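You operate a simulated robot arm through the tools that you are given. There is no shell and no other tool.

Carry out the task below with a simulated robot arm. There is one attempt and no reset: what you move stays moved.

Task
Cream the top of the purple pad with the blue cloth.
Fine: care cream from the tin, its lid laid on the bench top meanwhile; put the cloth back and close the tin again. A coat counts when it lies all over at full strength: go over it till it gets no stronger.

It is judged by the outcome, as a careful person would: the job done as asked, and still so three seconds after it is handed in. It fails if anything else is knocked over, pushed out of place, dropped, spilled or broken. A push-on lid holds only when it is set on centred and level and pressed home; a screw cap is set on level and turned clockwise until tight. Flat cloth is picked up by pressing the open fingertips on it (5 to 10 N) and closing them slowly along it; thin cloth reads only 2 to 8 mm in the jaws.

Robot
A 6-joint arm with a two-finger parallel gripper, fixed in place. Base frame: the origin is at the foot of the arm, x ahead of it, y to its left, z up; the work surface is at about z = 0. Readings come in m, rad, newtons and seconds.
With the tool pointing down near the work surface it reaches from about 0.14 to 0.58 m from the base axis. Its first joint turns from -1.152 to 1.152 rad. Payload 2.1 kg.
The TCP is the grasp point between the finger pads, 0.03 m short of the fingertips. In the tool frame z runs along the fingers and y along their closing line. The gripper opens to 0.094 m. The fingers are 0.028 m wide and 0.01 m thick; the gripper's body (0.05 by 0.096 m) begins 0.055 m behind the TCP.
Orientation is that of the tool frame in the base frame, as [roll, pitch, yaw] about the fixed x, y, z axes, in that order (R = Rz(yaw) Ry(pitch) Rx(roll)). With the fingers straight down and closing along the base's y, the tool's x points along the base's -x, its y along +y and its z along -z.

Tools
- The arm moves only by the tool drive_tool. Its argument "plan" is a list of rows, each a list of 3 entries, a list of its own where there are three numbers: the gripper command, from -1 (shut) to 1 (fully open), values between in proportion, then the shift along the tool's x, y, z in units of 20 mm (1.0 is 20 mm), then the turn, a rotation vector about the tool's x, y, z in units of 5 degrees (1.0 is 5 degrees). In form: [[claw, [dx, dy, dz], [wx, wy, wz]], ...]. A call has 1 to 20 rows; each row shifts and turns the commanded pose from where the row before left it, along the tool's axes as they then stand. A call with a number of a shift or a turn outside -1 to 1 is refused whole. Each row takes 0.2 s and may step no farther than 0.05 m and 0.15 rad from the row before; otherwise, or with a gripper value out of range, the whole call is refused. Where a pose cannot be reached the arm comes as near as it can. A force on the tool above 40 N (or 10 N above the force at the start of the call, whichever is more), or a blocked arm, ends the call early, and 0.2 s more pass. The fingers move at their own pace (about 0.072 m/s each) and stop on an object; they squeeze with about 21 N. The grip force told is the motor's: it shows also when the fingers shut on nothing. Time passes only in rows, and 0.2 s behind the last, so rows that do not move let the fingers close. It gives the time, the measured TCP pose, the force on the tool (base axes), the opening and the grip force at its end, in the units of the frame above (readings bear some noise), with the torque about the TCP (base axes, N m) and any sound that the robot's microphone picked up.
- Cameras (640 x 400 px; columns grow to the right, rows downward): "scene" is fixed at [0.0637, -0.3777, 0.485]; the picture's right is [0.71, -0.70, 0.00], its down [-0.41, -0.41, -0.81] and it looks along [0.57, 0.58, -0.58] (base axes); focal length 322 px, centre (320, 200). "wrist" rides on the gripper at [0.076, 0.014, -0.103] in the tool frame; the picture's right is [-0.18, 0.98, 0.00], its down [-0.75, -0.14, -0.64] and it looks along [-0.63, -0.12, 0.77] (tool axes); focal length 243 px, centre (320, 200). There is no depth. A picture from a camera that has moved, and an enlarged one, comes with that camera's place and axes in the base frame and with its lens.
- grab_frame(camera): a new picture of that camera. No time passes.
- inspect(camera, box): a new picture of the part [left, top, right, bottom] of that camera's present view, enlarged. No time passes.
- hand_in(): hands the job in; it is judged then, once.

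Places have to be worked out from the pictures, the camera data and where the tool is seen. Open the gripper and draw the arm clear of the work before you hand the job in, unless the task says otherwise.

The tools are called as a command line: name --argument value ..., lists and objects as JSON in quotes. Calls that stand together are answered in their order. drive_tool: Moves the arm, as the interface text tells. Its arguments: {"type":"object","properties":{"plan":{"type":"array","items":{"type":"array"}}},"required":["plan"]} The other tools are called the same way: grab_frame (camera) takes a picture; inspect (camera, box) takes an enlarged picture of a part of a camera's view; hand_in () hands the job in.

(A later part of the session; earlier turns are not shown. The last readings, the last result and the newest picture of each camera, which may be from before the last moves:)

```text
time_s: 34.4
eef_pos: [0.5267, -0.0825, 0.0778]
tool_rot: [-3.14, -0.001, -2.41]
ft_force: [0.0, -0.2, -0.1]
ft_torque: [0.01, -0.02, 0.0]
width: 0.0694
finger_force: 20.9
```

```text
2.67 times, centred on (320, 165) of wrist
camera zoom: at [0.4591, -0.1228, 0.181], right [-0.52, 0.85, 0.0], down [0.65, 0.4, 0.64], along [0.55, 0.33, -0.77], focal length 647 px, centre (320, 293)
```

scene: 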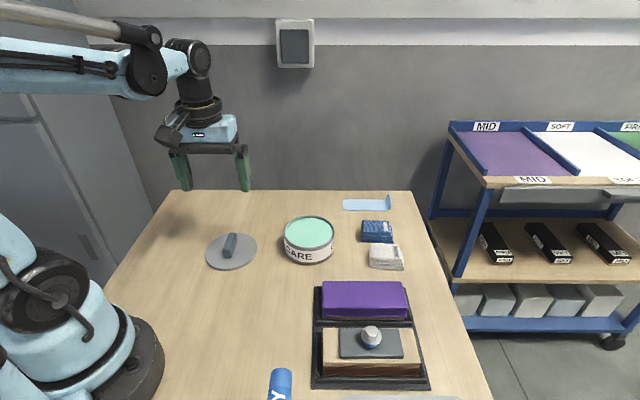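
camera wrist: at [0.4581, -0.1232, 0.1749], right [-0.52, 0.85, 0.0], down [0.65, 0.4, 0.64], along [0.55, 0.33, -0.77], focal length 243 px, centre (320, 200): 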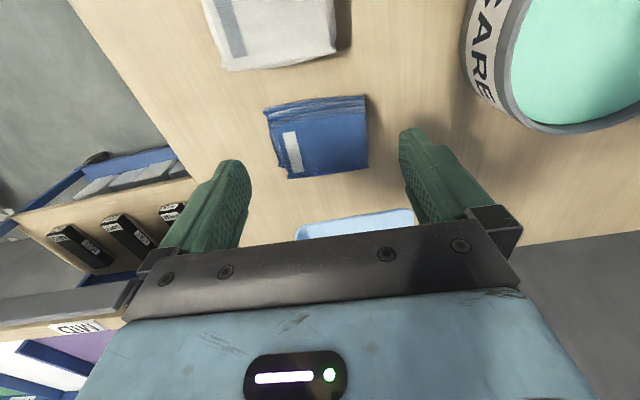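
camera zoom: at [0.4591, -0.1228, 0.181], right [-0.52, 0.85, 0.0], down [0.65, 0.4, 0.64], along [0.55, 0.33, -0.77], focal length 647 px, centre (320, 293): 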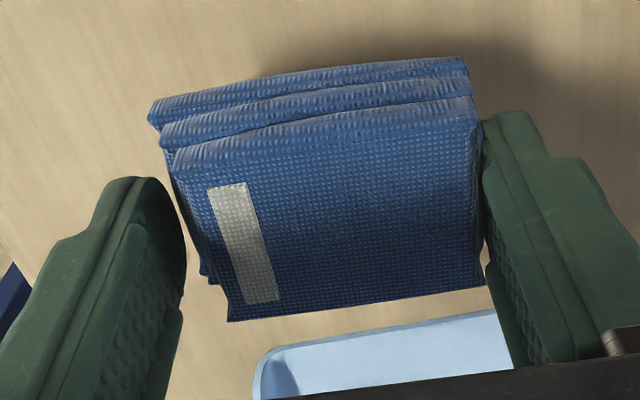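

The pack is held level, its underside about 7 mm below the fingertips. I rise and move toward the tin, stopping short of it to measure the rim and cream level.

drive_tool --plan '[[-0.2, [0, 0, -0.8], [0, 0, 0]], [-0.2, [0, 0, -0.9], [0, 0, 0]], [-0.2, [0, 0, -0.9], [0, 0, 0]], [-0.2, [0, 0, -0.9], [0, 0, 0]], [-0.2, [0, 0, -0.9], [0, 0, 0]], [-0.2, [0.9, 0.5, -0.3], [0, 0, 0]], [-0.2, [0.9, 0.8, 0], [0, 0, 0]], [-0.2, [0.9, 0.8, 0], [0, 0, 0]], [-0.2, [0.9, 0.8, 0], [0, 0, 0]], [-0.2, [0.9, 0.8, 0], [0, 0, 0]], [-0.2, [0.9, 0.8, 0], [0, 0, 0]], [-0.2, [0.9, 0.8, 0], [0, 0, 0]], [-0.2, [0.9, 0.8, 0], [0, 0, 0]], [-0.2, [0.5, 0.8, 0], [0, 0, 0]], [-0.2, [0, 0, 0], [0, 0, 0]]]'

grab_frame --camera "wrist"

inspect --camera "scene" --box '[265, 195, 355, 275]'

```text
time_s: 37.6
eef_pos: [0.3185, -0.0834, 0.1717]
tool_rot: [-3.141, 0.001, -2.409]
ft_force: [0.0, 0.7, -0.7]
ft_torque: [-0.01, 0.0, 0.0]
width: 0.0692
finger_force: 21.6
```

```text
taken
camera wrist: at [0.2513, -0.1243, 0.2749], right [-0.52, 0.85, 0.0], down [0.65, 0.4, 0.64], along [0.55, 0.33, -0.77], focal length 243 px, centre (320, 200)
```

wrist: 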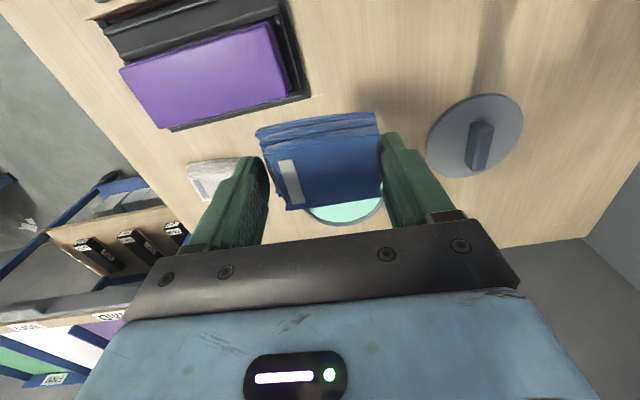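

```text
5.00 times, centred on (310, 235) of scene
camera zoom: at [0.0636, -0.3777, 0.485], right [0.71, -0.7, 0.0], down [-0.41, -0.41, -0.81], along [0.57, 0.58, -0.58], focal length 1610 px, centre (370, 25)
```

zoom: 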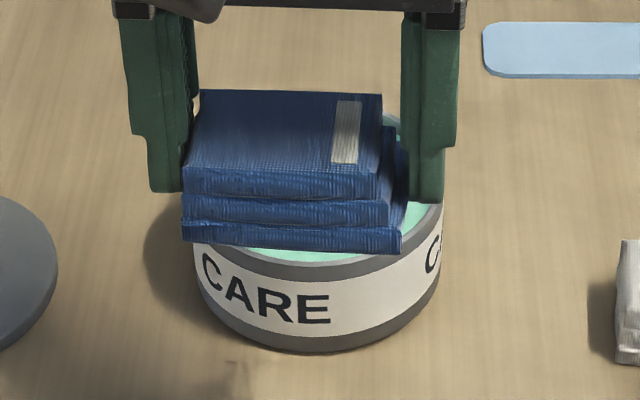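

The gripper hides the tin in this view. I slide sideways over the pad to get a clear look at the tin with the scene camera.

drive_tool --plan '[[-0.2, [0, -0.9, 0], [0, 0, 0]], [-0.2, [0, -0.9, 0], [0, 0, 0]], [-0.2, [0, -0.9, 0], [0, 0, 0]], [-0.2, [0, -0.9, 0], [0, 0, 0]], [-0.2, [0, -0.9, 0], [0, 0, 0]], [-0.2, [0, -0.9, 0], [0, 0, 0]], [-0.2, [0, -0.9, 0], [0, 0, 0]], [-0.2, [0, 0, 0], [0, 0, 0]]]'

inspect --camera "scene" --box '[265, 195, 355, 275]'

grab_frame --camera "wrist"

```text
time_s: 39.4
eef_pos: [0.4031, -0.1753, 0.1725]
tool_rot: [-3.138, 0.0, -2.409]
ft_force: [0.2, -0.2, -0.9]
ft_torque: [0.0, 0.02, -0.02]
width: 0.0691
finger_force: 20.9
```

```text
5.00 times, centred on (310, 235) of scene
camera zoom: at [0.0637, -0.3778, 0.485], right [0.71, -0.7, 0.0], down [-0.41, -0.41, -0.81], along [0.57, 0.58, -0.58], focal length 1610 px, centre (370, 25)
```

zoom: 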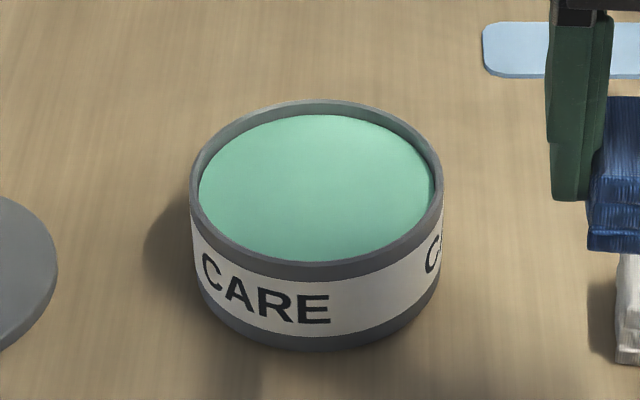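

```text
taken
camera wrist: at [0.3375, -0.2161, 0.276], right [-0.52, 0.85, 0.0], down [0.65, 0.4, 0.64], along [0.55, 0.33, -0.77], focal length 243 px, centre (320, 200)
```

wrist: 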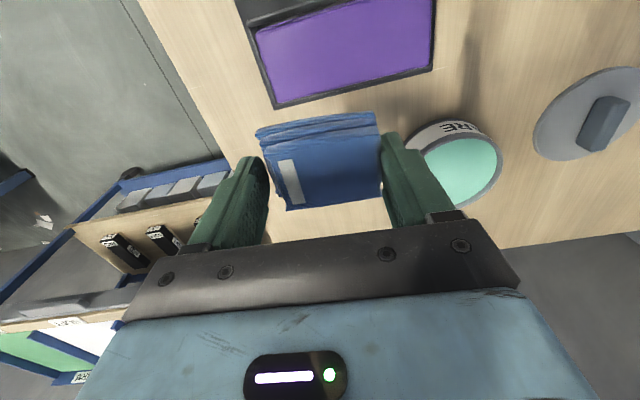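

The tin's rim is about 103 mm outside and 95 mm inside, the top near z 0.05, with the cream about 5 mm below it. I move over the tin's centre at a safe height and check the centring.

drive_tool --plan '[[-0.2, [-0.75, 0.935, 0], [0, 0, 0]], [-0.2, [-0.75, 0.935, 0], [0, 0, 0]], [-0.2, [-0.75, 0.935, 0], [0, 0, 0]], [-0.2, [-0.75, 0.935, 0], [0, 0, 0]], [-0.2, [-0.75, 0.935, 0], [0, 0, 0]], [-0.2, [-0.75, 0.935, 0], [0, 0, 0]], [-0.2, [-0.75, 0.935, 0], [0, 0, 0]], [-0.2, [0, 0, 0.7], [0, 0, 0]], [-0.2, [0, 0, 0.7], [0, 0, 0]], [-0.2, [0, 0, 0.7], [0, 0, 0]], [-0.2, [0, 0, 0], [0, 0, 0]]]'

grab_frame --camera "wrist"

inspect --camera "scene" --box '[265, 180, 365, 270]'

inspect --camera "wrist" --box '[200, 20, 440, 230]'

```text
time_s: 41.8
eef_pos: [0.3944, -0.008, 0.13]
tool_rot: [-3.141, 0.0, -2.408]
ft_force: [-0.5, -0.5, -0.1]
ft_torque: [0.01, -0.01, 0.0]
width: 0.069
finger_force: 21.0
```

```text
taken
camera wrist: at [0.3264, -0.0494, 0.2329], right [-0.52, 0.85, 0.0], down [0.65, 0.4, 0.64], along [0.55, 0.33, -0.77], focal length 243 px, centre (320, 200)
```

wrist: 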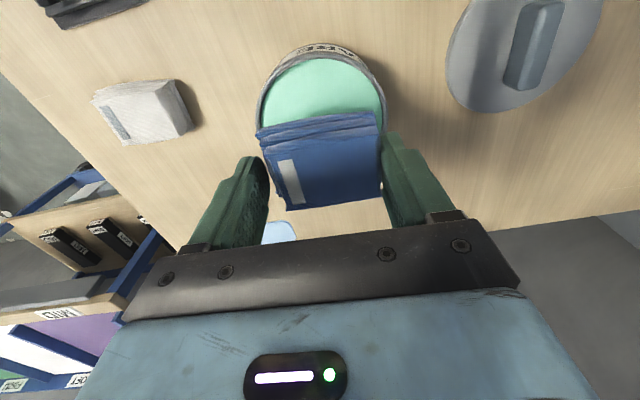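

```text
4.44 times, centred on (315, 225) of scene
camera zoom: at [0.0637, -0.3777, 0.485], right [0.71, -0.7, 0.0], down [-0.41, -0.41, -0.81], along [0.57, 0.58, -0.58], focal length 1431 px, centre (342, 89)
```

zoom: 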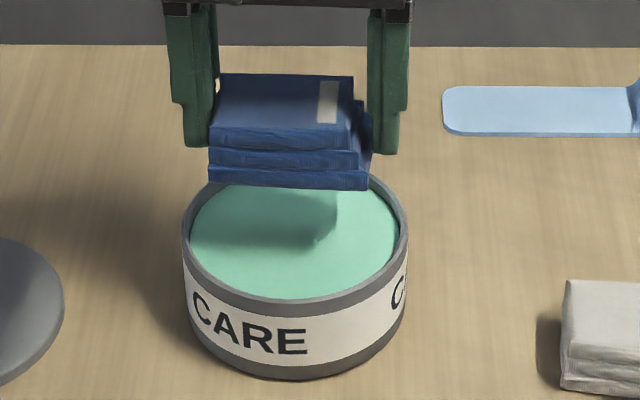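

```text
1.90 times, centred on (320, 125) of wrist
camera zoom: at [0.3264, -0.0494, 0.2329], right [-0.52, 0.85, 0.0], down [0.65, 0.4, 0.64], along [0.55, 0.33, -0.77], focal length 462 px, centre (320, 343)
```

zoom: 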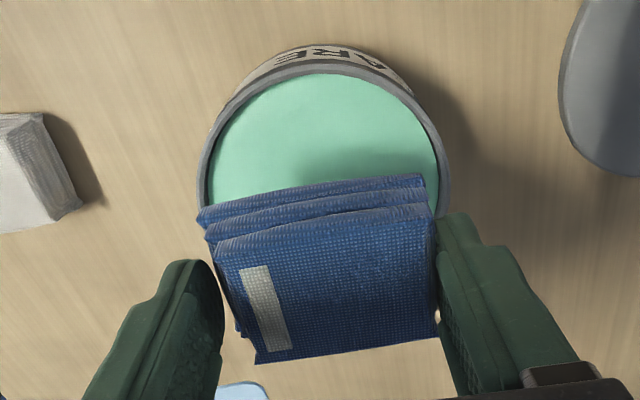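

The tin's centre is only about 1.5 mm to the tool's +y side. I correct that and descend slowly, feeling for the cream surface expected at TCP z about 0.083.

drive_tool --plan '[[-0.2, [0, 0.08, 0.4], [0, 0, 0]], [-0.2, [0, 0, 0.6], [0, 0, 0]], [-0.2, [0, 0, 0.5], [0, 0, 0]], [-0.2, [0, 0, 0.3], [0, 0, 0]], [-0.2, [0, 0, 0.1], [0, 0, 0]], [-0.2, [0, 0, 0], [0, 0, 0]]]'

inspect --camera "scene" --box '[265, 180, 365, 270]'

inspect --camera "wrist" --box '[200, 40, 440, 230]'

```text
time_s: 43.2
eef_pos: [0.3936, -0.007, 0.0926]
tool_rot: [-3.14, 0.0, -2.408]
ft_force: [1.3, -0.4, -1.0]
ft_torque: [-0.02, -0.02, 0.0]
width: 0.0688
finger_force: 21.3
```

```text
4.44 times, centred on (315, 225) of scene
camera zoom: at [0.0637, -0.3777, 0.485], right [0.71, -0.7, 0.0], down [-0.41, -0.41, -0.81], along [0.57, 0.58, -0.58], focal length 1431 px, centre (342, 89)
```

zoom: 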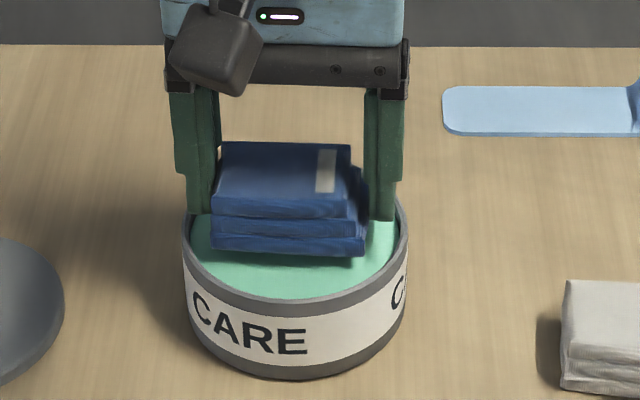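

```text
2.11 times, centred on (320, 135) of wrist
camera zoom: at [0.3258, -0.0484, 0.1949], right [-0.52, 0.85, 0.0], down [0.65, 0.4, 0.64], along [0.55, 0.33, -0.77], focal length 511 px, centre (320, 337)
```

zoom: 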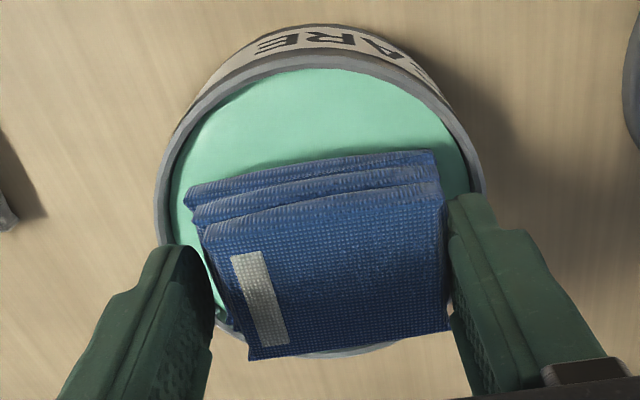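

Well centred, fingers just inside the rim's inner outline and still above it. I go down in small steps and read the force.

drive_tool --plan '[[-0.2, [0, -0.02, 0.1], [0, 0, 0]], [-0.2, [0, 0, 0.1], [0, 0, 0]], [-0.2, [0, 0, 0.1], [0, 0, 0]], [-0.2, [0, 0, 0.05], [0, 0, 0]]]'

inspect --camera "scene" --box '[265, 180, 365, 270]'

```text
time_s: 44.2
eef_pos: [0.3926, -0.009, 0.085]
tool_rot: [-3.14, -0.001, -2.408]
ft_force: [0.0, 0.3, -0.4]
ft_torque: [0.02, 0.01, -0.02]
width: 0.069
finger_force: 20.9
```

```text
4.44 times, centred on (315, 225) of scene
camera zoom: at [0.0637, -0.3777, 0.485], right [0.71, -0.7, 0.0], down [-0.41, -0.41, -0.81], along [0.57, 0.58, -0.58], focal length 1431 px, centre (342, 89)
```

zoom: 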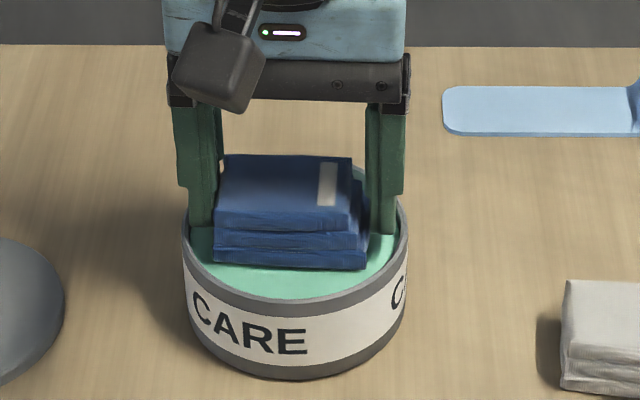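

No contact yet at TCP z 0.085. I continue down in 1 mm steps.

drive_tool --plan '[[-0.2, [0, 0, 0.05], [0, 0, 0]], [-0.2, [0, 0, 0.05], [0, 0, 0]], [-0.2, [0, 0, 0.05], [0, 0, 0]]]'

inspect --camera "scene" --box '[265, 180, 365, 270]'

```text
time_s: 45.0
eef_pos: [0.3929, -0.0085, 0.0813]
tool_rot: [-3.14, 0.0, -2.409]
ft_force: [-0.9, 3.7, 14.3]
ft_torque: [0.14, 0.11, -0.01]
width: 0.069
finger_force: 21.3
```

```text
4.44 times, centred on (315, 225) of scene
camera zoom: at [0.0636, -0.3777, 0.485], right [0.71, -0.7, 0.0], down [-0.41, -0.41, -0.81], along [0.57, 0.58, -0.58], focal length 1431 px, centre (342, 89)
```

zoom: 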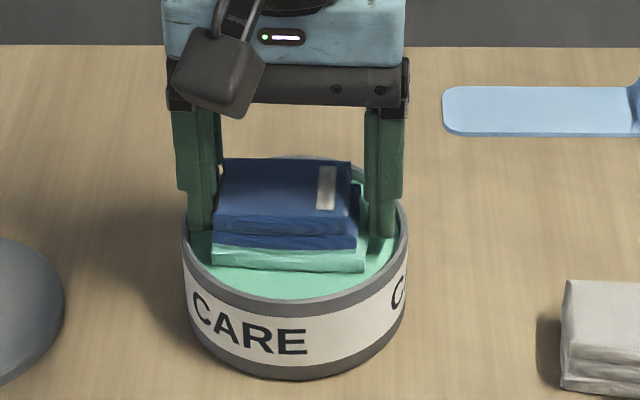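

Contact at 14 N, and the pack's bottom layer has turned mint green, so it is loaded. I lift straight up out of the tin and look.

drive_tool --plan '[[-0.2, [0, 0, -0.05], [0, 0, 0]], [-0.2, [0, 0, -0.1], [0, 0, 0]], [-0.2, [0, 0, -0.3], [0, 0, 0]], [-0.2, [0, 0, -0.6], [0, 0, 0]], [-0.2, [0, 0, -0.8], [0, 0, 0]], [-0.2, [0, 0, -0.8], [0, 0, 0]], [-0.2, [0, 0, -0.8], [0, 0, 0]], [-0.2, [0, 0, 0], [0, 0, 0]]]'

grab_frame --camera "scene"

inspect --camera "scene" --box '[265, 150, 365, 270]'

inspect --camera "wrist" --box '[200, 20, 440, 230]'

```text
time_s: 46.8
eef_pos: [0.3927, -0.0064, 0.1518]
tool_rot: [-3.14, -0.001, -2.408]
ft_force: [-0.2, 0.1, -1.3]
ft_torque: [-0.01, 0.01, 0.0]
width: 0.069
finger_force: 21.0
```

```text
taken
```

scene: 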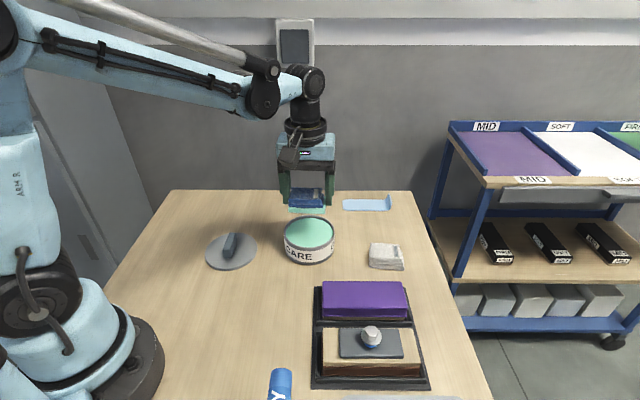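

```text
3.33 times, centred on (315, 210) of scene
camera zoom: at [0.0637, -0.3777, 0.485], right [0.71, -0.7, 0.0], down [-0.41, -0.41, -0.81], along [0.57, 0.58, -0.58], focal length 1073 px, centre (337, 167)
```

zoom: 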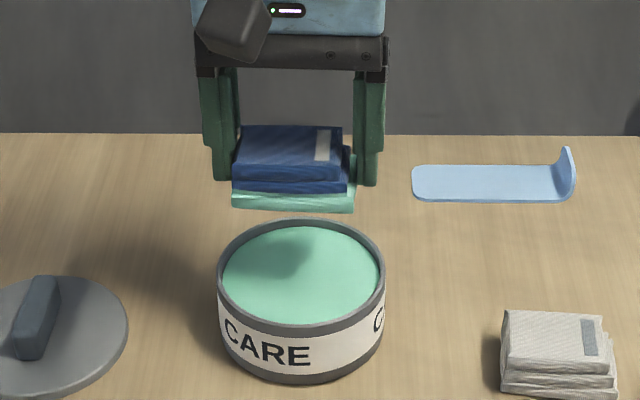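

```text
1.90 times, centred on (320, 125) of wrist
camera zoom: at [0.3255, -0.0481, 0.254], right [-0.52, 0.85, 0.0], down [0.65, 0.4, 0.64], along [0.55, 0.33, -0.77], focal length 462 px, centre (320, 343)
```

zoom: 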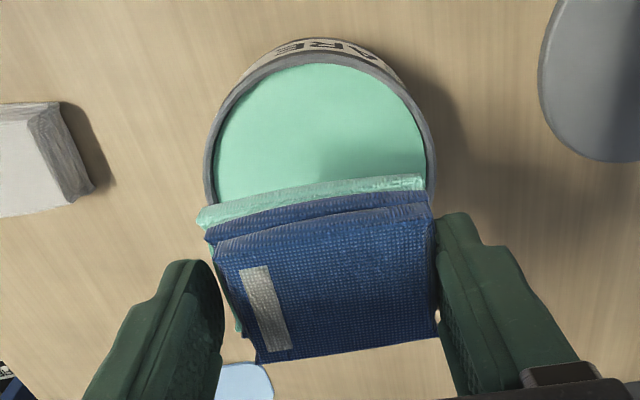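

The cloth is evenly loaded on its underside. I back off with it to a spot where the whole purple pad is in the wrist view, to fix the pad's corners accurately.

drive_tool --plan '[[-0.2, [0.5, 0, -0.3], [0, 0, 0]], [-0.2, [0.8, 0, -0.4], [0, 0, 0]], [-0.2, [0.8, 0, -0.3], [0, 0, 0]], [-0.2, [0.8, 0, 0], [0, 0, 0]], [-0.2, [0.8, 0, 0], [0, 0, 0]], [-0.2, [0.8, 0, 0], [0, 0, 0]], [-0.2, [0.8, 0, 0], [0, 0, 0]], [-0.2, [0, 0, 0], [0, 0, 0]]]'

grab_frame --camera "wrist"

inspect --camera "wrist" --box '[90, 0, 330, 150]'

inspect --camera "scene" --box '[300, 265, 440, 355]'

```text
time_s: 48.6
eef_pos: [0.3136, -0.0775, 0.1706]
tool_rot: [-3.139, 0.001, -2.408]
ft_force: [-0.5, -0.2, -0.1]
ft_torque: [-0.04, -0.01, 0.02]
width: 0.069
finger_force: 21.0
```

```text
taken
camera wrist: at [0.2465, -0.1194, 0.2739], right [-0.52, 0.85, 0.0], down [0.65, 0.4, 0.64], along [0.55, 0.33, -0.77], focal length 243 px, centre (320, 200)
```

wrist: 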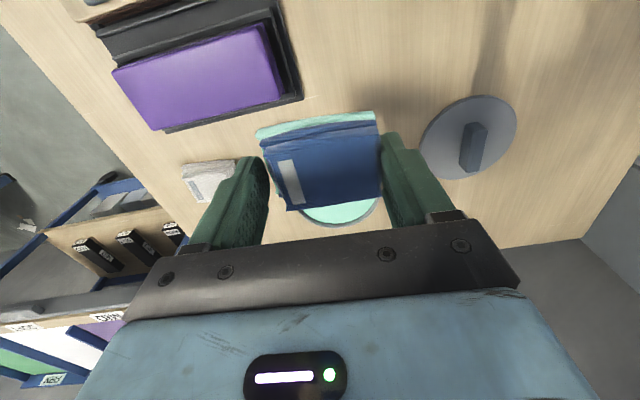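

```text
2.67 times, centred on (210, 75) of wrist
camera zoom: at [0.2465, -0.1194, 0.2739], right [-0.52, 0.85, 0.0], down [0.65, 0.4, 0.64], along [0.55, 0.33, -0.77], focal length 647 px, centre (613, 533)
```

zoom: 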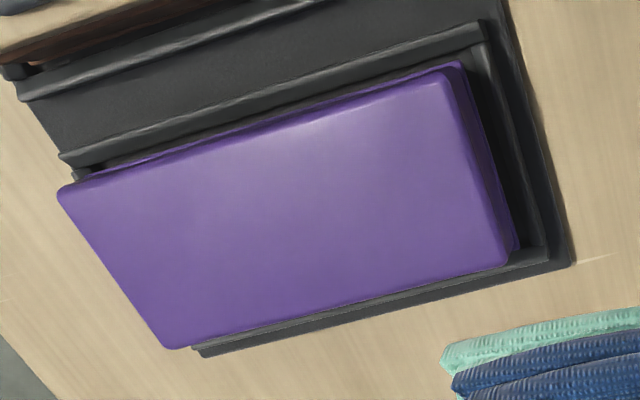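

```text
4.44 times, centred on (370, 310) of scene
camera zoom: at [0.0636, -0.3777, 0.485], right [0.71, -0.7, 0.0], down [-0.41, -0.41, -0.81], along [0.57, 0.58, -0.58], focal length 1431 px, centre (98, -289)
```

zoom: 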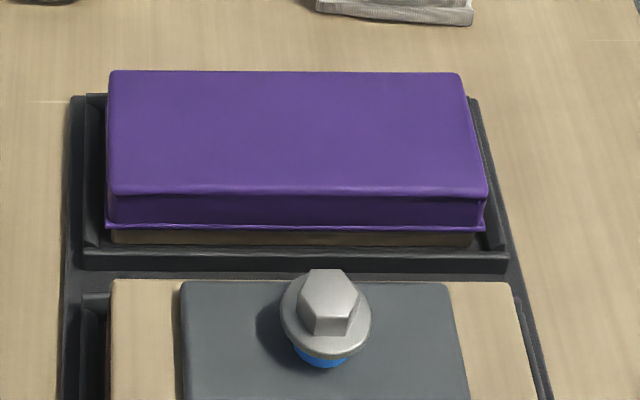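

Triangulating from two wrist views gives the pad centre at about (0.355, -0.1815), size about 135 × 56 mm, top at z about 0.04, long axis along the tool's y once I turn about 2.7°. I align and move to hover above its centre.

drive_tool --plan '[[-0.2, [0, 0, 0], [0, 0, -0.55]], [-0.2, [0.365, -0.858, 0], [0, 0, 0]], [-0.2, [0.365, -0.858, 0], [0, 0, 0]], [-0.2, [0.365, -0.858, 0], [0, 0, 0]], [-0.2, [0.365, -0.858, 0.3], [0, 0, 0]], [-0.2, [0.365, -0.858, 0.5], [0, 0, 0]], [-0.2, [0.365, -0.858, 0.5], [0, 0, 0]], [-0.2, [0, 0, 0.6], [0, 0, 0]], [-0.2, [0, 0, 0.6], [0, 0, 0]], [-0.2, [0, 0, 0.5], [0, 0, 0]], [-0.2, [0, 0, 0], [0, 0, 0]]]'

grab_frame --camera "wrist"

inspect --camera "scene" --box '[290, 230, 450, 370]'

```text
time_s: 51.0
eef_pos: [0.3558, -0.1835, 0.1113]
tool_rot: [-3.14, 0.0, -2.362]
ft_force: [-0.1, 0.3, -0.3]
ft_torque: [-0.01, 0.03, 0.02]
width: 0.069
finger_force: 21.4
```

```text
taken
camera wrist: at [0.2911, -0.227, 0.2137], right [-0.56, 0.83, 0.0], down [0.63, 0.43, 0.64], along [0.53, 0.36, -0.77], focal length 243 px, centre (320, 200)
```

wrist: 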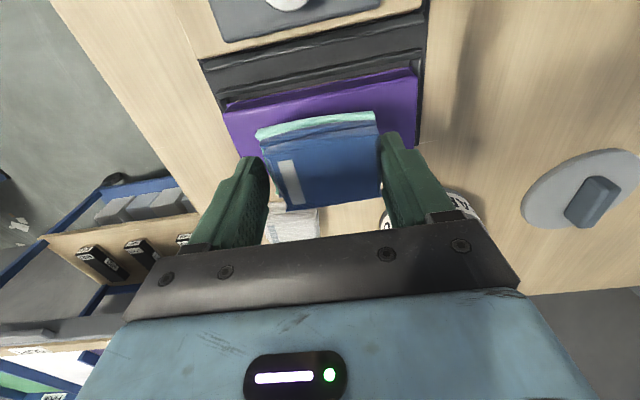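

```text
2.86 times, centred on (370, 300) of scene
camera zoom: at [0.0637, -0.3777, 0.485], right [0.71, -0.7, 0.0], down [-0.41, -0.41, -0.81], along [0.57, 0.58, -0.58], focal length 920 px, centre (177, -86)
```

zoom: 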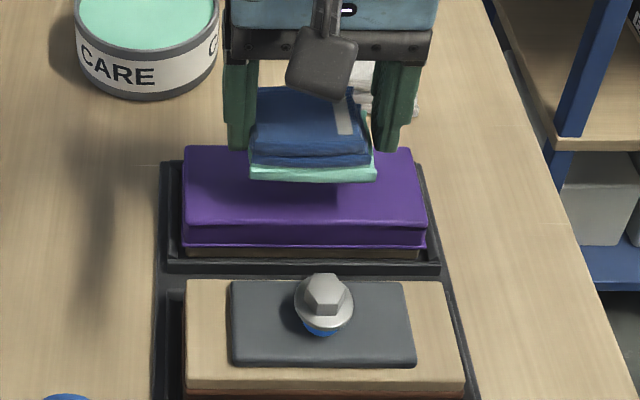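

Aligned over the pad. I zoom in on the wrist view to check the cloth's position against the pad's edges.

inspect --camera "wrist" --box '[190, 40, 450, 220]'

```text
2.22 times, centred on (320, 130) of wrist
camera zoom: at [0.2911, -0.227, 0.2137], right [-0.56, 0.83, 0.0], down [0.63, 0.43, 0.64], along [0.53, 0.36, -0.77], focal length 539 px, centre (320, 356)
```

zoom: 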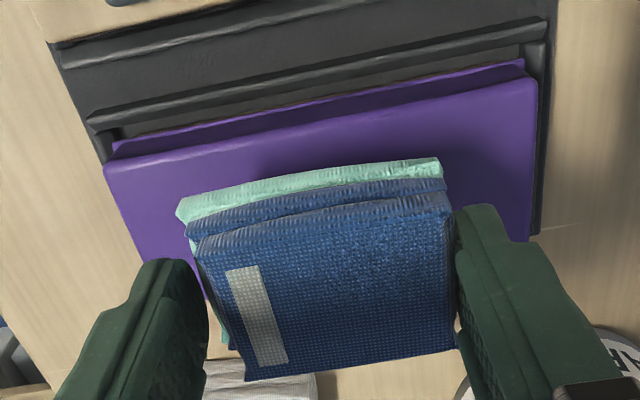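

The pad's centre is about 2 mm to the tool's +y of the TCP, and the cloth (about 69 × 46 mm) sits square over it. I correct that and descend to just above the pad, then feel for contact.

drive_tool --plan '[[-0.2, [0, 0.1, 0.4], [0, 0, 0]], [-0.2, [0, 0, 0.5], [0, 0, 0]], [-0.2, [0, 0, 0.4], [0, 0, 0]], [-0.2, [0, 0, 0.1], [0, 0, 0]], [-0.2, [0, 0, 0.05], [0, 0, 0]], [-0.2, [0, 0, 0], [0, 0, 0]]]'

inspect --camera "scene" --box '[290, 230, 450, 340]'

```text
time_s: 52.4
eef_pos: [0.3551, -0.1811, 0.0813]
tool_rot: [-3.141, 0.001, -2.363]
ft_force: [0.8, -0.2, -0.8]
ft_torque: [-0.03, 0.01, -0.01]
width: 0.0688
finger_force: 21.1
```

```text
3.64 times, centred on (370, 285) of scene
camera zoom: at [0.0637, -0.3777, 0.485], right [0.71, -0.7, 0.0], down [-0.41, -0.41, -0.81], along [0.57, 0.58, -0.58], focal length 1171 px, centre (138, -109)
```

zoom: 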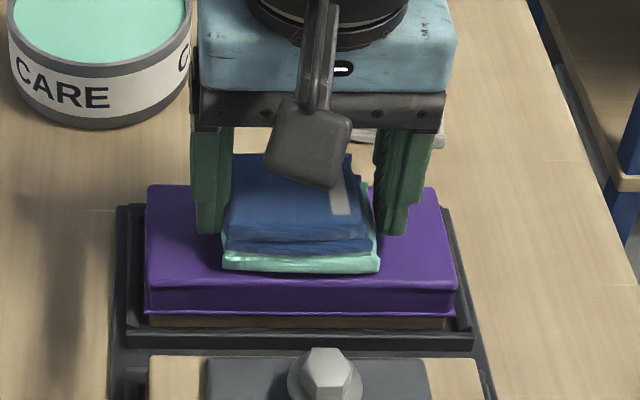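

The cloth is a few millimetres above the pad. I lower in sub-millimetre steps until a light contact force shows.

drive_tool --plan '[[-0.2, [0, 0, 0.04], [0, 0, 0]], [-0.2, [0, 0, 0.04], [0, 0, 0]], [-0.2, [0, 0, 0.04], [0, 0, 0]]]'

```text
time_s: 53.2
eef_pos: [0.3546, -0.1817, 0.0798]
tool_rot: [-3.14, 0.0, -2.361]
ft_force: [0.0, 0.9, -1.2]
ft_torque: [-0.01, 0.03, -0.03]
width: 0.0692
finger_force: 20.7
```

drive_tool --plan '[[-0.2, [0, 0, 0.04], [0, 0, 0]], [-0.2, [0, 0, 0.04], [0, 0, 0]]]'

```text
time_s: 53.8
eef_pos: [0.3548, -0.1816, 0.0786]
tool_rot: [-3.141, -0.002, -2.361]
ft_force: [-2.8, -2.1, 23.0]
ft_torque: [-0.02, 0.11, -0.01]
width: 0.0693
finger_force: 20.7
```

Contact, but at 23 N that is firmer than I want. I back off half a millimetre and read again.

drive_tool --plan '[[-0.2, [0, 0, -0.025], [0, 0, 0]]]'

inspect --camera "scene" --box '[290, 230, 450, 340]'

```text
time_s: 54.2
eef_pos: [0.3538, -0.1819, 0.0784]
tool_rot: [-3.14, 0.003, -2.361]
ft_force: [-1.2, -1.5, 2.4]
ft_torque: [-0.1, 0.03, 0.01]
width: 0.0691
finger_force: 21.2
```

```text
3.64 times, centred on (370, 285) of scene
camera zoom: at [0.0636, -0.3777, 0.485], right [0.71, -0.7, 0.0], down [-0.41, -0.41, -0.81], along [0.57, 0.58, -0.58], focal length 1171 px, centre (138, -109)
```

zoom: 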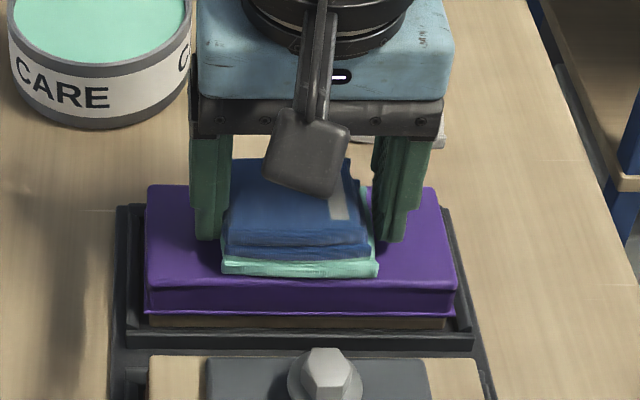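

The contact is stiff (about 40 N/mm). I add a hair more pressure and slide 20 mm along the pad slowly to see how the force behaves.

drive_tool --plan '[[-0.2, [0, 0, 0.008], [0, 0, 0]], [-0.2, [0, 0.2, 0], [0, 0, 0]], [-0.2, [0, 0.2, 0], [0, 0, 0]], [-0.2, [0, 0.2, 0], [0, 0, 0]], [-0.2, [0, 0.2, 0], [0, 0, 0]], [-0.2, [0, 0.2, 0], [0, 0, 0]]]'

inspect --camera "scene" --box '[290, 230, 450, 340]'

```text
time_s: 55.6
eef_pos: [0.3399, -0.167, 0.0784]
tool_rot: [-3.138, 0.0, -2.362]
ft_force: [2.3, -1.7, 4.3]
ft_torque: [0.01, -0.02, -0.02]
width: 0.0693
finger_force: 20.9
```

```text
3.64 times, centred on (370, 285) of scene
camera zoom: at [0.0636, -0.3777, 0.485], right [0.71, -0.7, 0.0], down [-0.41, -0.41, -0.81], along [0.57, 0.58, -0.58], focal length 1171 px, centre (138, -109)
```

zoom: 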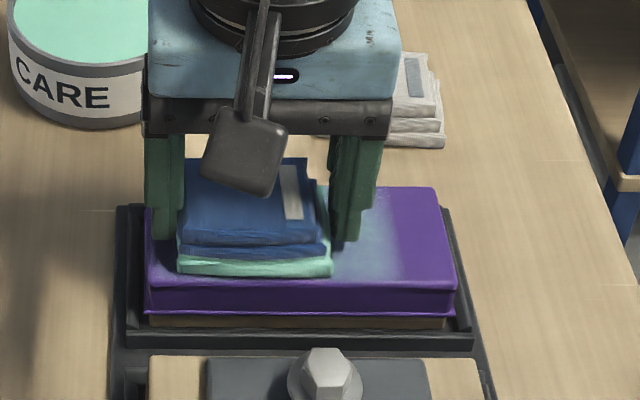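

The coat is going on (a bluish film where the cloth passed) with about 4 N of pressure. I carry on to the +y end of the pad.

drive_tool --plan '[[-0.2, [0, 0.2, 0.004], [0, 0, 0]], [-0.2, [0, 0.2, 0], [0, 0, 0]], [-0.2, [0, 0.2, 0], [0, 0, 0]], [-0.2, [0, 0.2, 0], [0, 0, 0]], [-0.2, [0, 0.2, 0], [0, 0, 0]]]'

inspect --camera "scene" --box '[290, 230, 450, 340]'

inspect --camera "wrist" --box '[190, 40, 450, 220]'

```text
time_s: 56.8
eef_pos: [0.3262, -0.1525, 0.0788]
tool_rot: [-3.141, -0.001, -2.361]
ft_force: [0.6, -1.0, 2.8]
ft_torque: [0.01, -0.02, 0.01]
width: 0.069
finger_force: 20.7
```

```text
3.64 times, centred on (370, 285) of scene
camera zoom: at [0.0636, -0.3777, 0.485], right [0.71, -0.7, 0.0], down [-0.41, -0.41, -0.81], along [0.57, 0.58, -0.58], focal length 1171 px, centre (138, -109)
```

zoom: 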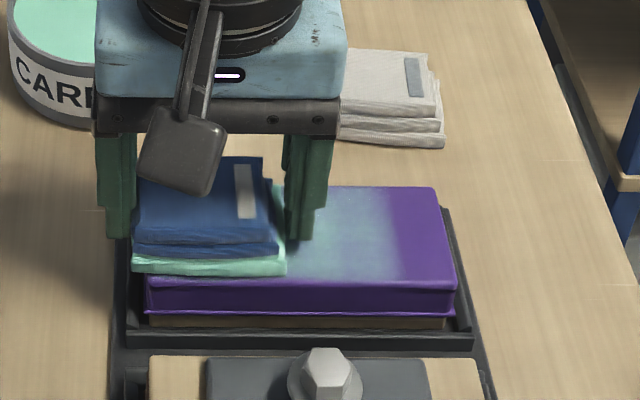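

```text
2.22 times, centred on (320, 130) of wrist
camera zoom: at [0.2614, -0.1968, 0.1815], right [-0.56, 0.83, 0.0], down [0.63, 0.43, 0.64], along [0.53, 0.36, -0.77], focal length 539 px, centre (320, 356)
```

zoom: 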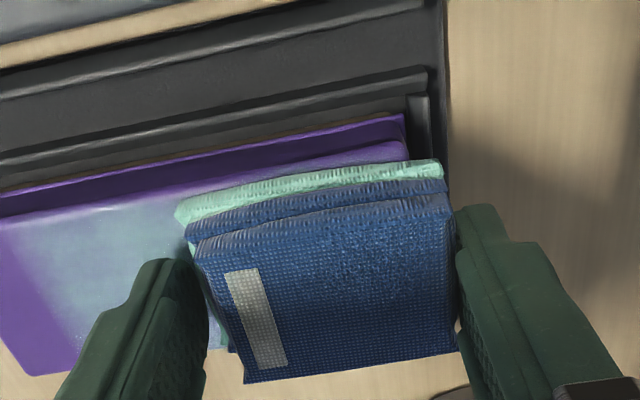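

The film is going on evenly here. Now I wipe slowly back along the full length to the -y end.

drive_tool --plan '[[-0.2, [0, -0.2, 0.005], [0, 0, 0]], [-0.2, [0, -0.2, 0], [0, 0, 0]], [-0.2, [0, -0.2, 0], [0, 0, 0]], [-0.2, [0, -0.2, 0], [0, 0, 0]], [-0.2, [0, -0.2, 0], [0, 0, 0]], [-0.2, [0, -0.2, 0], [0, 0, 0]], [-0.2, [0, -0.2, 0], [0, 0, 0]], [-0.2, [0, -0.2, 0], [0, 0, 0]], [-0.2, [0, -0.2, 0], [0, 0, 0]], [-0.2, [0, -0.2, 0], [0, 0, 0]], [-0.2, [0, -0.2, 0], [0, 0, 0]], [-0.2, [0, -0.2, 0], [0, 0, 0]], [-0.2, [0, -0.2, 0], [0, 0, 0]], [-0.2, [0, -0.2, 0], [0, 0, 0]], [-0.2, [0, -0.2, 0], [0, 0, 0]], [-0.2, [0, -0.2, 0], [0, 0, 0]], [-0.2, [0, -0.2, 0], [0, 0, 0]], [-0.2, [0, -0.2, 0], [0, 0, 0]], [-0.2, [0, -0.2, 0], [0, 0, 0]], [-0.2, [0, -0.2, 0], [0, 0, 0]]]'

inspect --camera "scene" --box '[290, 230, 450, 340]'

inspect --camera "wrist" --box '[190, 40, 450, 220]'

```text
time_s: 61.0
eef_pos: [0.3829, -0.2102, 0.0789]
tool_rot: [-3.14, -0.001, -2.363]
ft_force: [-0.7, 0.6, 0.9]
ft_torque: [0.03, 0.03, -0.01]
width: 0.0688
finger_force: 20.9
```

```text
3.64 times, centred on (370, 285) of scene
camera zoom: at [0.0637, -0.3777, 0.485], right [0.71, -0.7, 0.0], down [-0.41, -0.41, -0.81], along [0.57, 0.58, -0.58], focal length 1171 px, centre (138, -109)
```

zoom: 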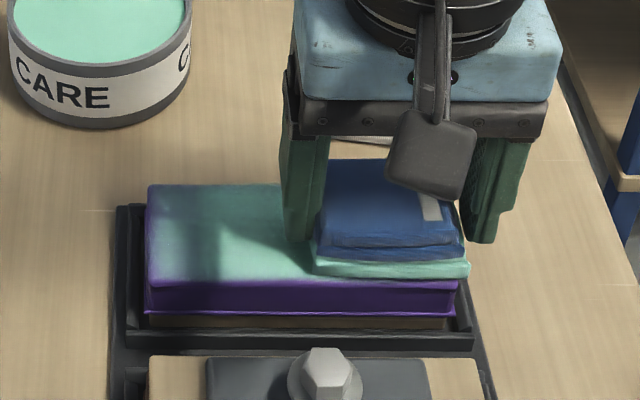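

```text
2.22 times, centred on (320, 130) of wrist
camera zoom: at [0.3178, -0.2541, 0.1813], right [-0.56, 0.83, 0.0], down [0.63, 0.43, 0.64], along [0.53, 0.36, -0.77], focal length 539 px, centre (320, 356)
```

zoom: 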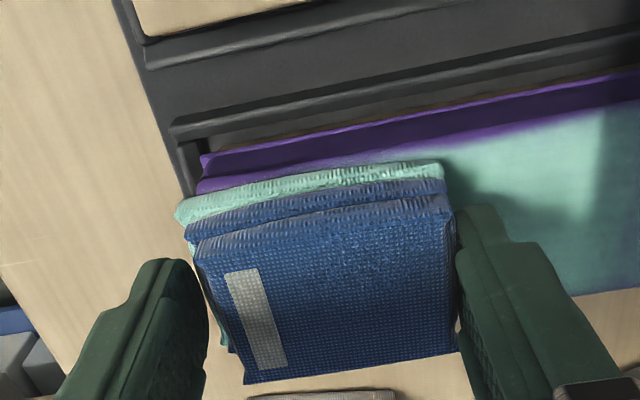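

The film builds up to mint green; the strip along the near edge is still thin. I shift the lane 7.5 mm toward the near edge, add slight pressure, and wipe back along the length.

drive_tool --plan '[[-0.2, [0.19, 0, 0.006], [0, 0, 0]], [-0.2, [0.19, 0, 0.004], [0, 0, 0]], [-0.2, [0, 0.22, 0], [0, 0, 0]], [-0.2, [0, 0.22, 0], [0, 0, 0]], [-0.2, [0, 0.22, 0], [0, 0, 0]], [-0.2, [0, 0.22, 0], [0, 0, 0]], [-0.2, [0, 0.22, 0], [0, 0, 0]], [-0.2, [0, 0.22, 0], [0, 0, 0]], [-0.2, [0, 0.22, 0], [0, 0, 0]], [-0.2, [0, 0.22, 0], [0, 0, 0]], [-0.2, [0, 0.22, 0], [0, 0, 0]], [-0.2, [0, 0.22, 0], [0, 0, 0]], [-0.2, [0, 0.22, 0], [0, 0, 0]], [-0.2, [0, 0.22, 0], [0, 0, 0]], [-0.2, [0, 0.22, 0], [0, 0, 0]], [-0.2, [0, 0.22, 0], [0, 0, 0]], [-0.2, [0, 0.22, 0], [0, 0, 0]], [-0.2, [0, 0.22, 0], [0, 0, 0]], [-0.2, [0, 0.22, 0], [0, 0, 0]], [-0.2, [0, 0.22, 0], [0, 0, 0]]]'

inspect --camera "scene" --box '[290, 230, 450, 340]'

inspect --camera "wrist" --box '[190, 40, 450, 220]'

```text
time_s: 65.2
eef_pos: [0.3218, -0.1595, 0.0783]
tool_rot: [-3.138, 0.001, -2.363]
ft_force: [1.4, -2.0, 3.7]
ft_torque: [0.05, 0.02, -0.02]
width: 0.0689
finger_force: 21.0
```

```text
3.64 times, centred on (370, 285) of scene
camera zoom: at [0.0636, -0.3777, 0.485], right [0.71, -0.7, 0.0], down [-0.41, -0.41, -0.81], along [0.57, 0.58, -0.58], focal length 1171 px, centre (138, -109)
```

zoom: 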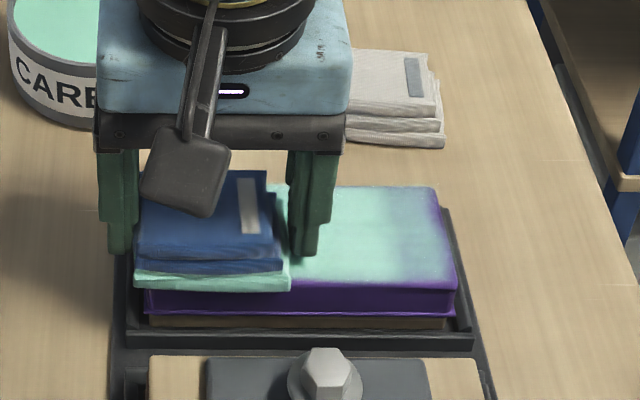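

```text
2.22 times, centred on (320, 130) of wrist
camera zoom: at [0.2564, -0.2032, 0.1812], right [-0.56, 0.83, 0.0], down [0.63, 0.43, 0.64], along [0.53, 0.36, -0.77], focal length 539 px, centre (320, 356)
```

zoom: 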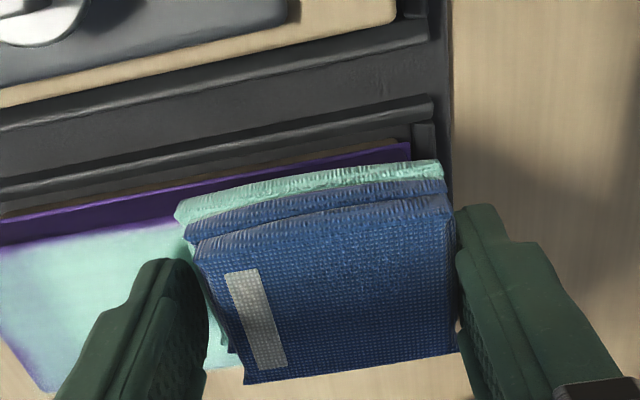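

The near edge is now mostly covered. I shift to the far lane (15 mm across) and wipe toward the -y end, a bit further this time as that end is still thin.

drive_tool --plan '[[-0.2, [-0.19, 0, 0], [0, 0, 0]], [-0.2, [-0.19, 0, 0], [0, 0, 0]], [-0.2, [-0.19, 0, 0], [0, 0, 0]], [-0.2, [-0.19, 0, 0], [0, 0, 0]], [-0.2, [0, -0.26, 0], [0, 0, 0]], [-0.2, [0, -0.26, 0], [0, 0, 0]], [-0.2, [0, -0.26, 0], [0, 0, 0]], [-0.2, [0, -0.26, 0], [0, 0, 0]], [-0.2, [0, -0.26, 0], [0, 0, 0]], [-0.2, [0, -0.26, 0], [0, 0, 0]], [-0.2, [0, -0.26, 0], [0, 0, 0]], [-0.2, [0, -0.26, 0], [0, 0, 0]], [-0.2, [0, -0.26, 0], [0, 0, 0]], [-0.2, [0, -0.26, 0], [0, 0, 0]], [-0.2, [0, -0.26, 0], [0, 0, 0]], [-0.2, [0, -0.26, 0], [0, 0, 0]], [-0.2, [0, -0.26, 0], [0, 0, 0]], [-0.2, [0, -0.26, 0], [0, 0, 0]], [-0.2, [0, -0.26, 0], [0, 0, 0]], [-0.2, [0, -0.26, 0], [0, 0, 0]]]'

inspect --camera "scene" --box '[290, 230, 450, 340]'

inspect --camera "wrist" --box '[190, 40, 450, 220]'

```text
time_s: 69.4
eef_pos: [0.3895, -0.2081, 0.0779]
tool_rot: [-3.138, 0.0, -2.362]
ft_force: [-0.4, -0.5, -0.2]
ft_torque: [0.01, 0.0, 0.01]
width: 0.069
finger_force: 21.2
```

```text
3.64 times, centred on (370, 285) of scene
camera zoom: at [0.0637, -0.3777, 0.485], right [0.71, -0.7, 0.0], down [-0.41, -0.41, -0.81], along [0.57, 0.58, -0.58], focal length 1171 px, centre (138, -109)
```

zoom: 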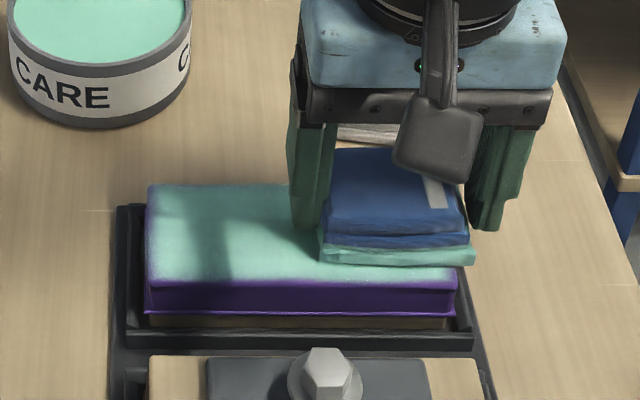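

```text
2.22 times, centred on (320, 130) of wrist
camera zoom: at [0.3252, -0.252, 0.1813], right [-0.56, 0.83, 0.0], down [0.63, 0.43, 0.64], along [0.53, 0.36, -0.77], focal length 539 px, centre (320, 356)
```

zoom: 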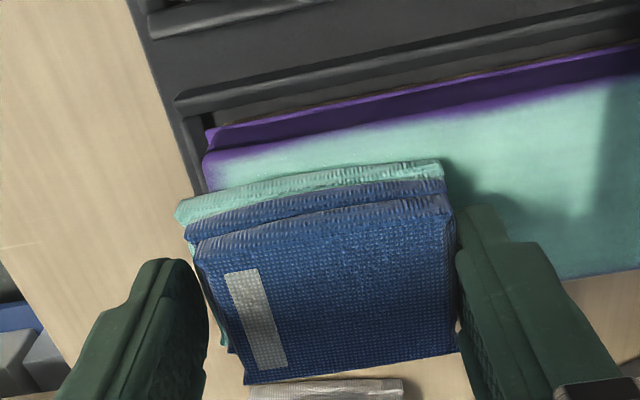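

The force has dropped to nearly zero at this end. I lower slightly to regain light pressure.

drive_tool --plan '[[-0.2, [0, 0, 0.01], [0, 0, 0]]]'

```text
time_s: 69.8
eef_pos: [0.391, -0.2072, 0.0779]
tool_rot: [-3.14, 0.001, -2.362]
ft_force: [-0.3, -0.5, -1.4]
ft_torque: [-0.02, -0.01, -0.02]
width: 0.0689
finger_force: 20.9
```

drive_tool --plan '[[-0.2, [0, 0, 0.015], [0, 0, 0]]]'

```text
time_s: 70.2
eef_pos: [0.3895, -0.2071, 0.0766]
tool_rot: [-3.138, 0.0, -2.36]
ft_force: [3.3, -2.0, 9.6]
ft_torque: [0.1, 0.1, -0.03]
width: 0.0691
finger_force: 21.1
```

Contact is back at about 10 N here. I wipe the far lane back toward the middle and read the force halfway.

drive_tool --plan '[[-0.2, [0, -0.1, 0], [0, 0, 0]], [-0.2, [0, 0.1, 0], [0, 0, 0]], [-0.2, [0, 0.2, -0.004], [0, 0, 0]], [-0.2, [0, 0.2, 0], [0, 0, 0]], [-0.2, [0, 0.2, 0], [0, 0, 0]], [-0.2, [0, 0.2, 0], [0, 0, 0]], [-0.2, [0, 0.2, 0], [0, 0, 0]], [-0.2, [0, 0.2, 0], [0, 0, 0]], [-0.2, [0, 0.2, 0], [0, 0, 0]], [-0.2, [0, 0.2, 0], [0, 0, 0]], [-0.2, [0, 0.2, 0], [0, 0, 0]], [-0.2, [0, 0.2, 0], [0, 0, 0]]]'

inspect --camera "scene" --box '[290, 230, 450, 340]'

inspect --camera "wrist" --box '[190, 40, 450, 220]'

```text
time_s: 72.8
eef_pos: [0.3623, -0.1779, 0.0771]
tool_rot: [-3.139, 0.0, -2.361]
ft_force: [6.4, -6.4, 16.6]
ft_torque: [-0.1, -0.06, 0.02]
width: 0.069
finger_force: 21.5
```

```text
3.64 times, centred on (370, 285) of scene
camera zoom: at [0.0636, -0.3777, 0.4851], right [0.71, -0.7, 0.0], down [-0.41, -0.42, -0.81], along [0.57, 0.58, -0.58], focal length 1171 px, centre (138, -109)
```

zoom: 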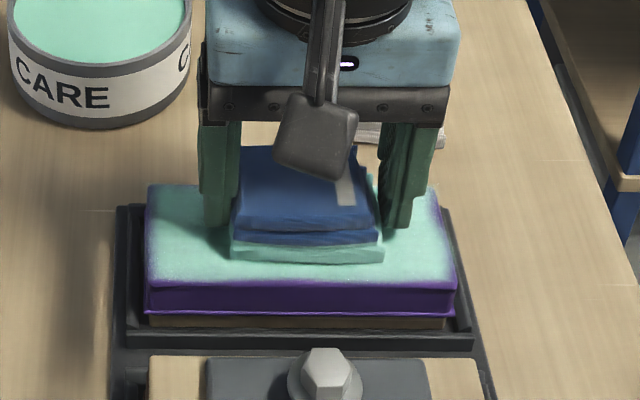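

```text
2.22 times, centred on (320, 130) of wrist
camera zoom: at [0.2979, -0.2228, 0.1808], right [-0.56, 0.83, 0.0], down [0.63, 0.43, 0.64], along [0.53, 0.36, -0.77], focal length 539 px, centre (320, 356)
```

zoom: 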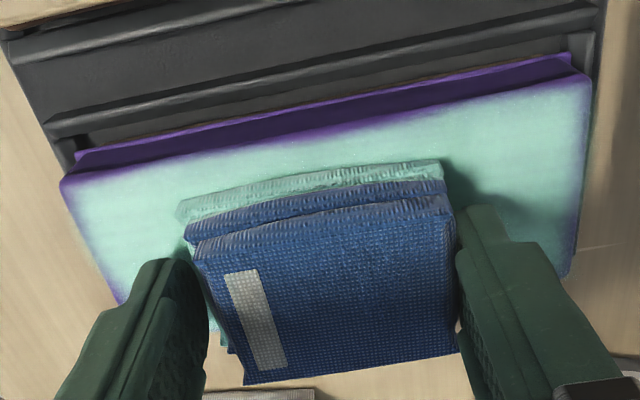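

16 N is a bit much at the middle, so I ease off 0.25 mm and continue the far lane to the +y end.

drive_tool --plan '[[-0.2, [0, 0.1, -0.012], [0, 0, 0]], [-0.2, [0, 0.2, 0], [0, 0, 0]], [-0.2, [0, 0.2, 0], [0, 0, 0]], [-0.2, [0, 0.2, 0], [0, 0, 0]], [-0.2, [0, 0.2, 0], [0, 0, 0]], [-0.2, [0, 0.2, 0], [0, 0, 0]], [-0.2, [0, 0.2, 0], [0, 0, 0]], [-0.2, [0, 0.2, 0], [0, 0, 0]], [-0.2, [0, 0.2, 0], [0, 0, 0]], [-0.2, [0, 0.2, 0], [0, 0, 0]], [-0.2, [0, 0.2, 0], [0, 0, 0]], [-0.2, [0, 0.2, 0], [0, 0, 0]]]'

inspect --camera "scene" --box '[290, 230, 450, 340]'

inspect --camera "wrist" --box '[190, 40, 450, 220]'

```text
time_s: 75.4
eef_pos: [0.3296, -0.1461, 0.0777]
tool_rot: [-3.14, -0.001, -2.36]
ft_force: [-0.2, 0.0, 0.1]
ft_torque: [0.02, 0.0, 0.01]
width: 0.0689
finger_force: 20.3
```

```text
3.64 times, centred on (370, 285) of scene
camera zoom: at [0.0637, -0.3777, 0.485], right [0.71, -0.7, 0.0], down [-0.41, -0.41, -0.81], along [0.57, 0.58, -0.58], focal length 1171 px, centre (138, -109)
```

zoom: 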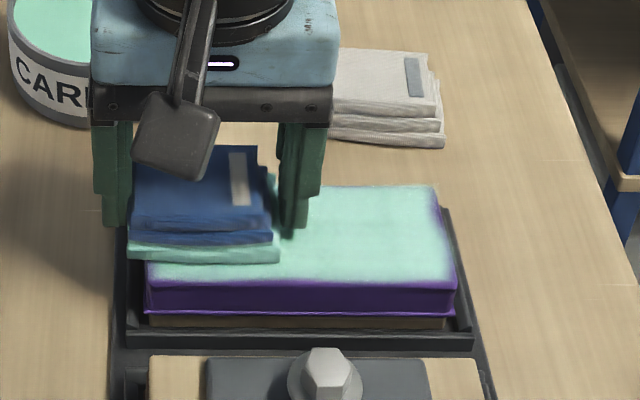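

```text
2.22 times, centred on (320, 130) of wrist
camera zoom: at [0.2648, -0.1907, 0.1811], right [-0.56, 0.83, 0.0], down [0.63, 0.43, 0.64], along [0.53, 0.36, -0.77], focal length 539 px, centre (320, 356)
```

zoom: 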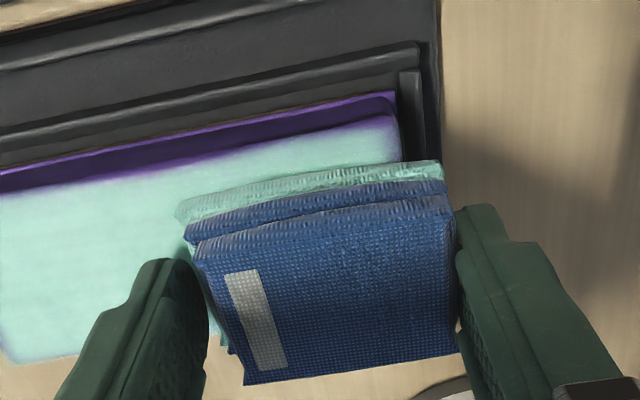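

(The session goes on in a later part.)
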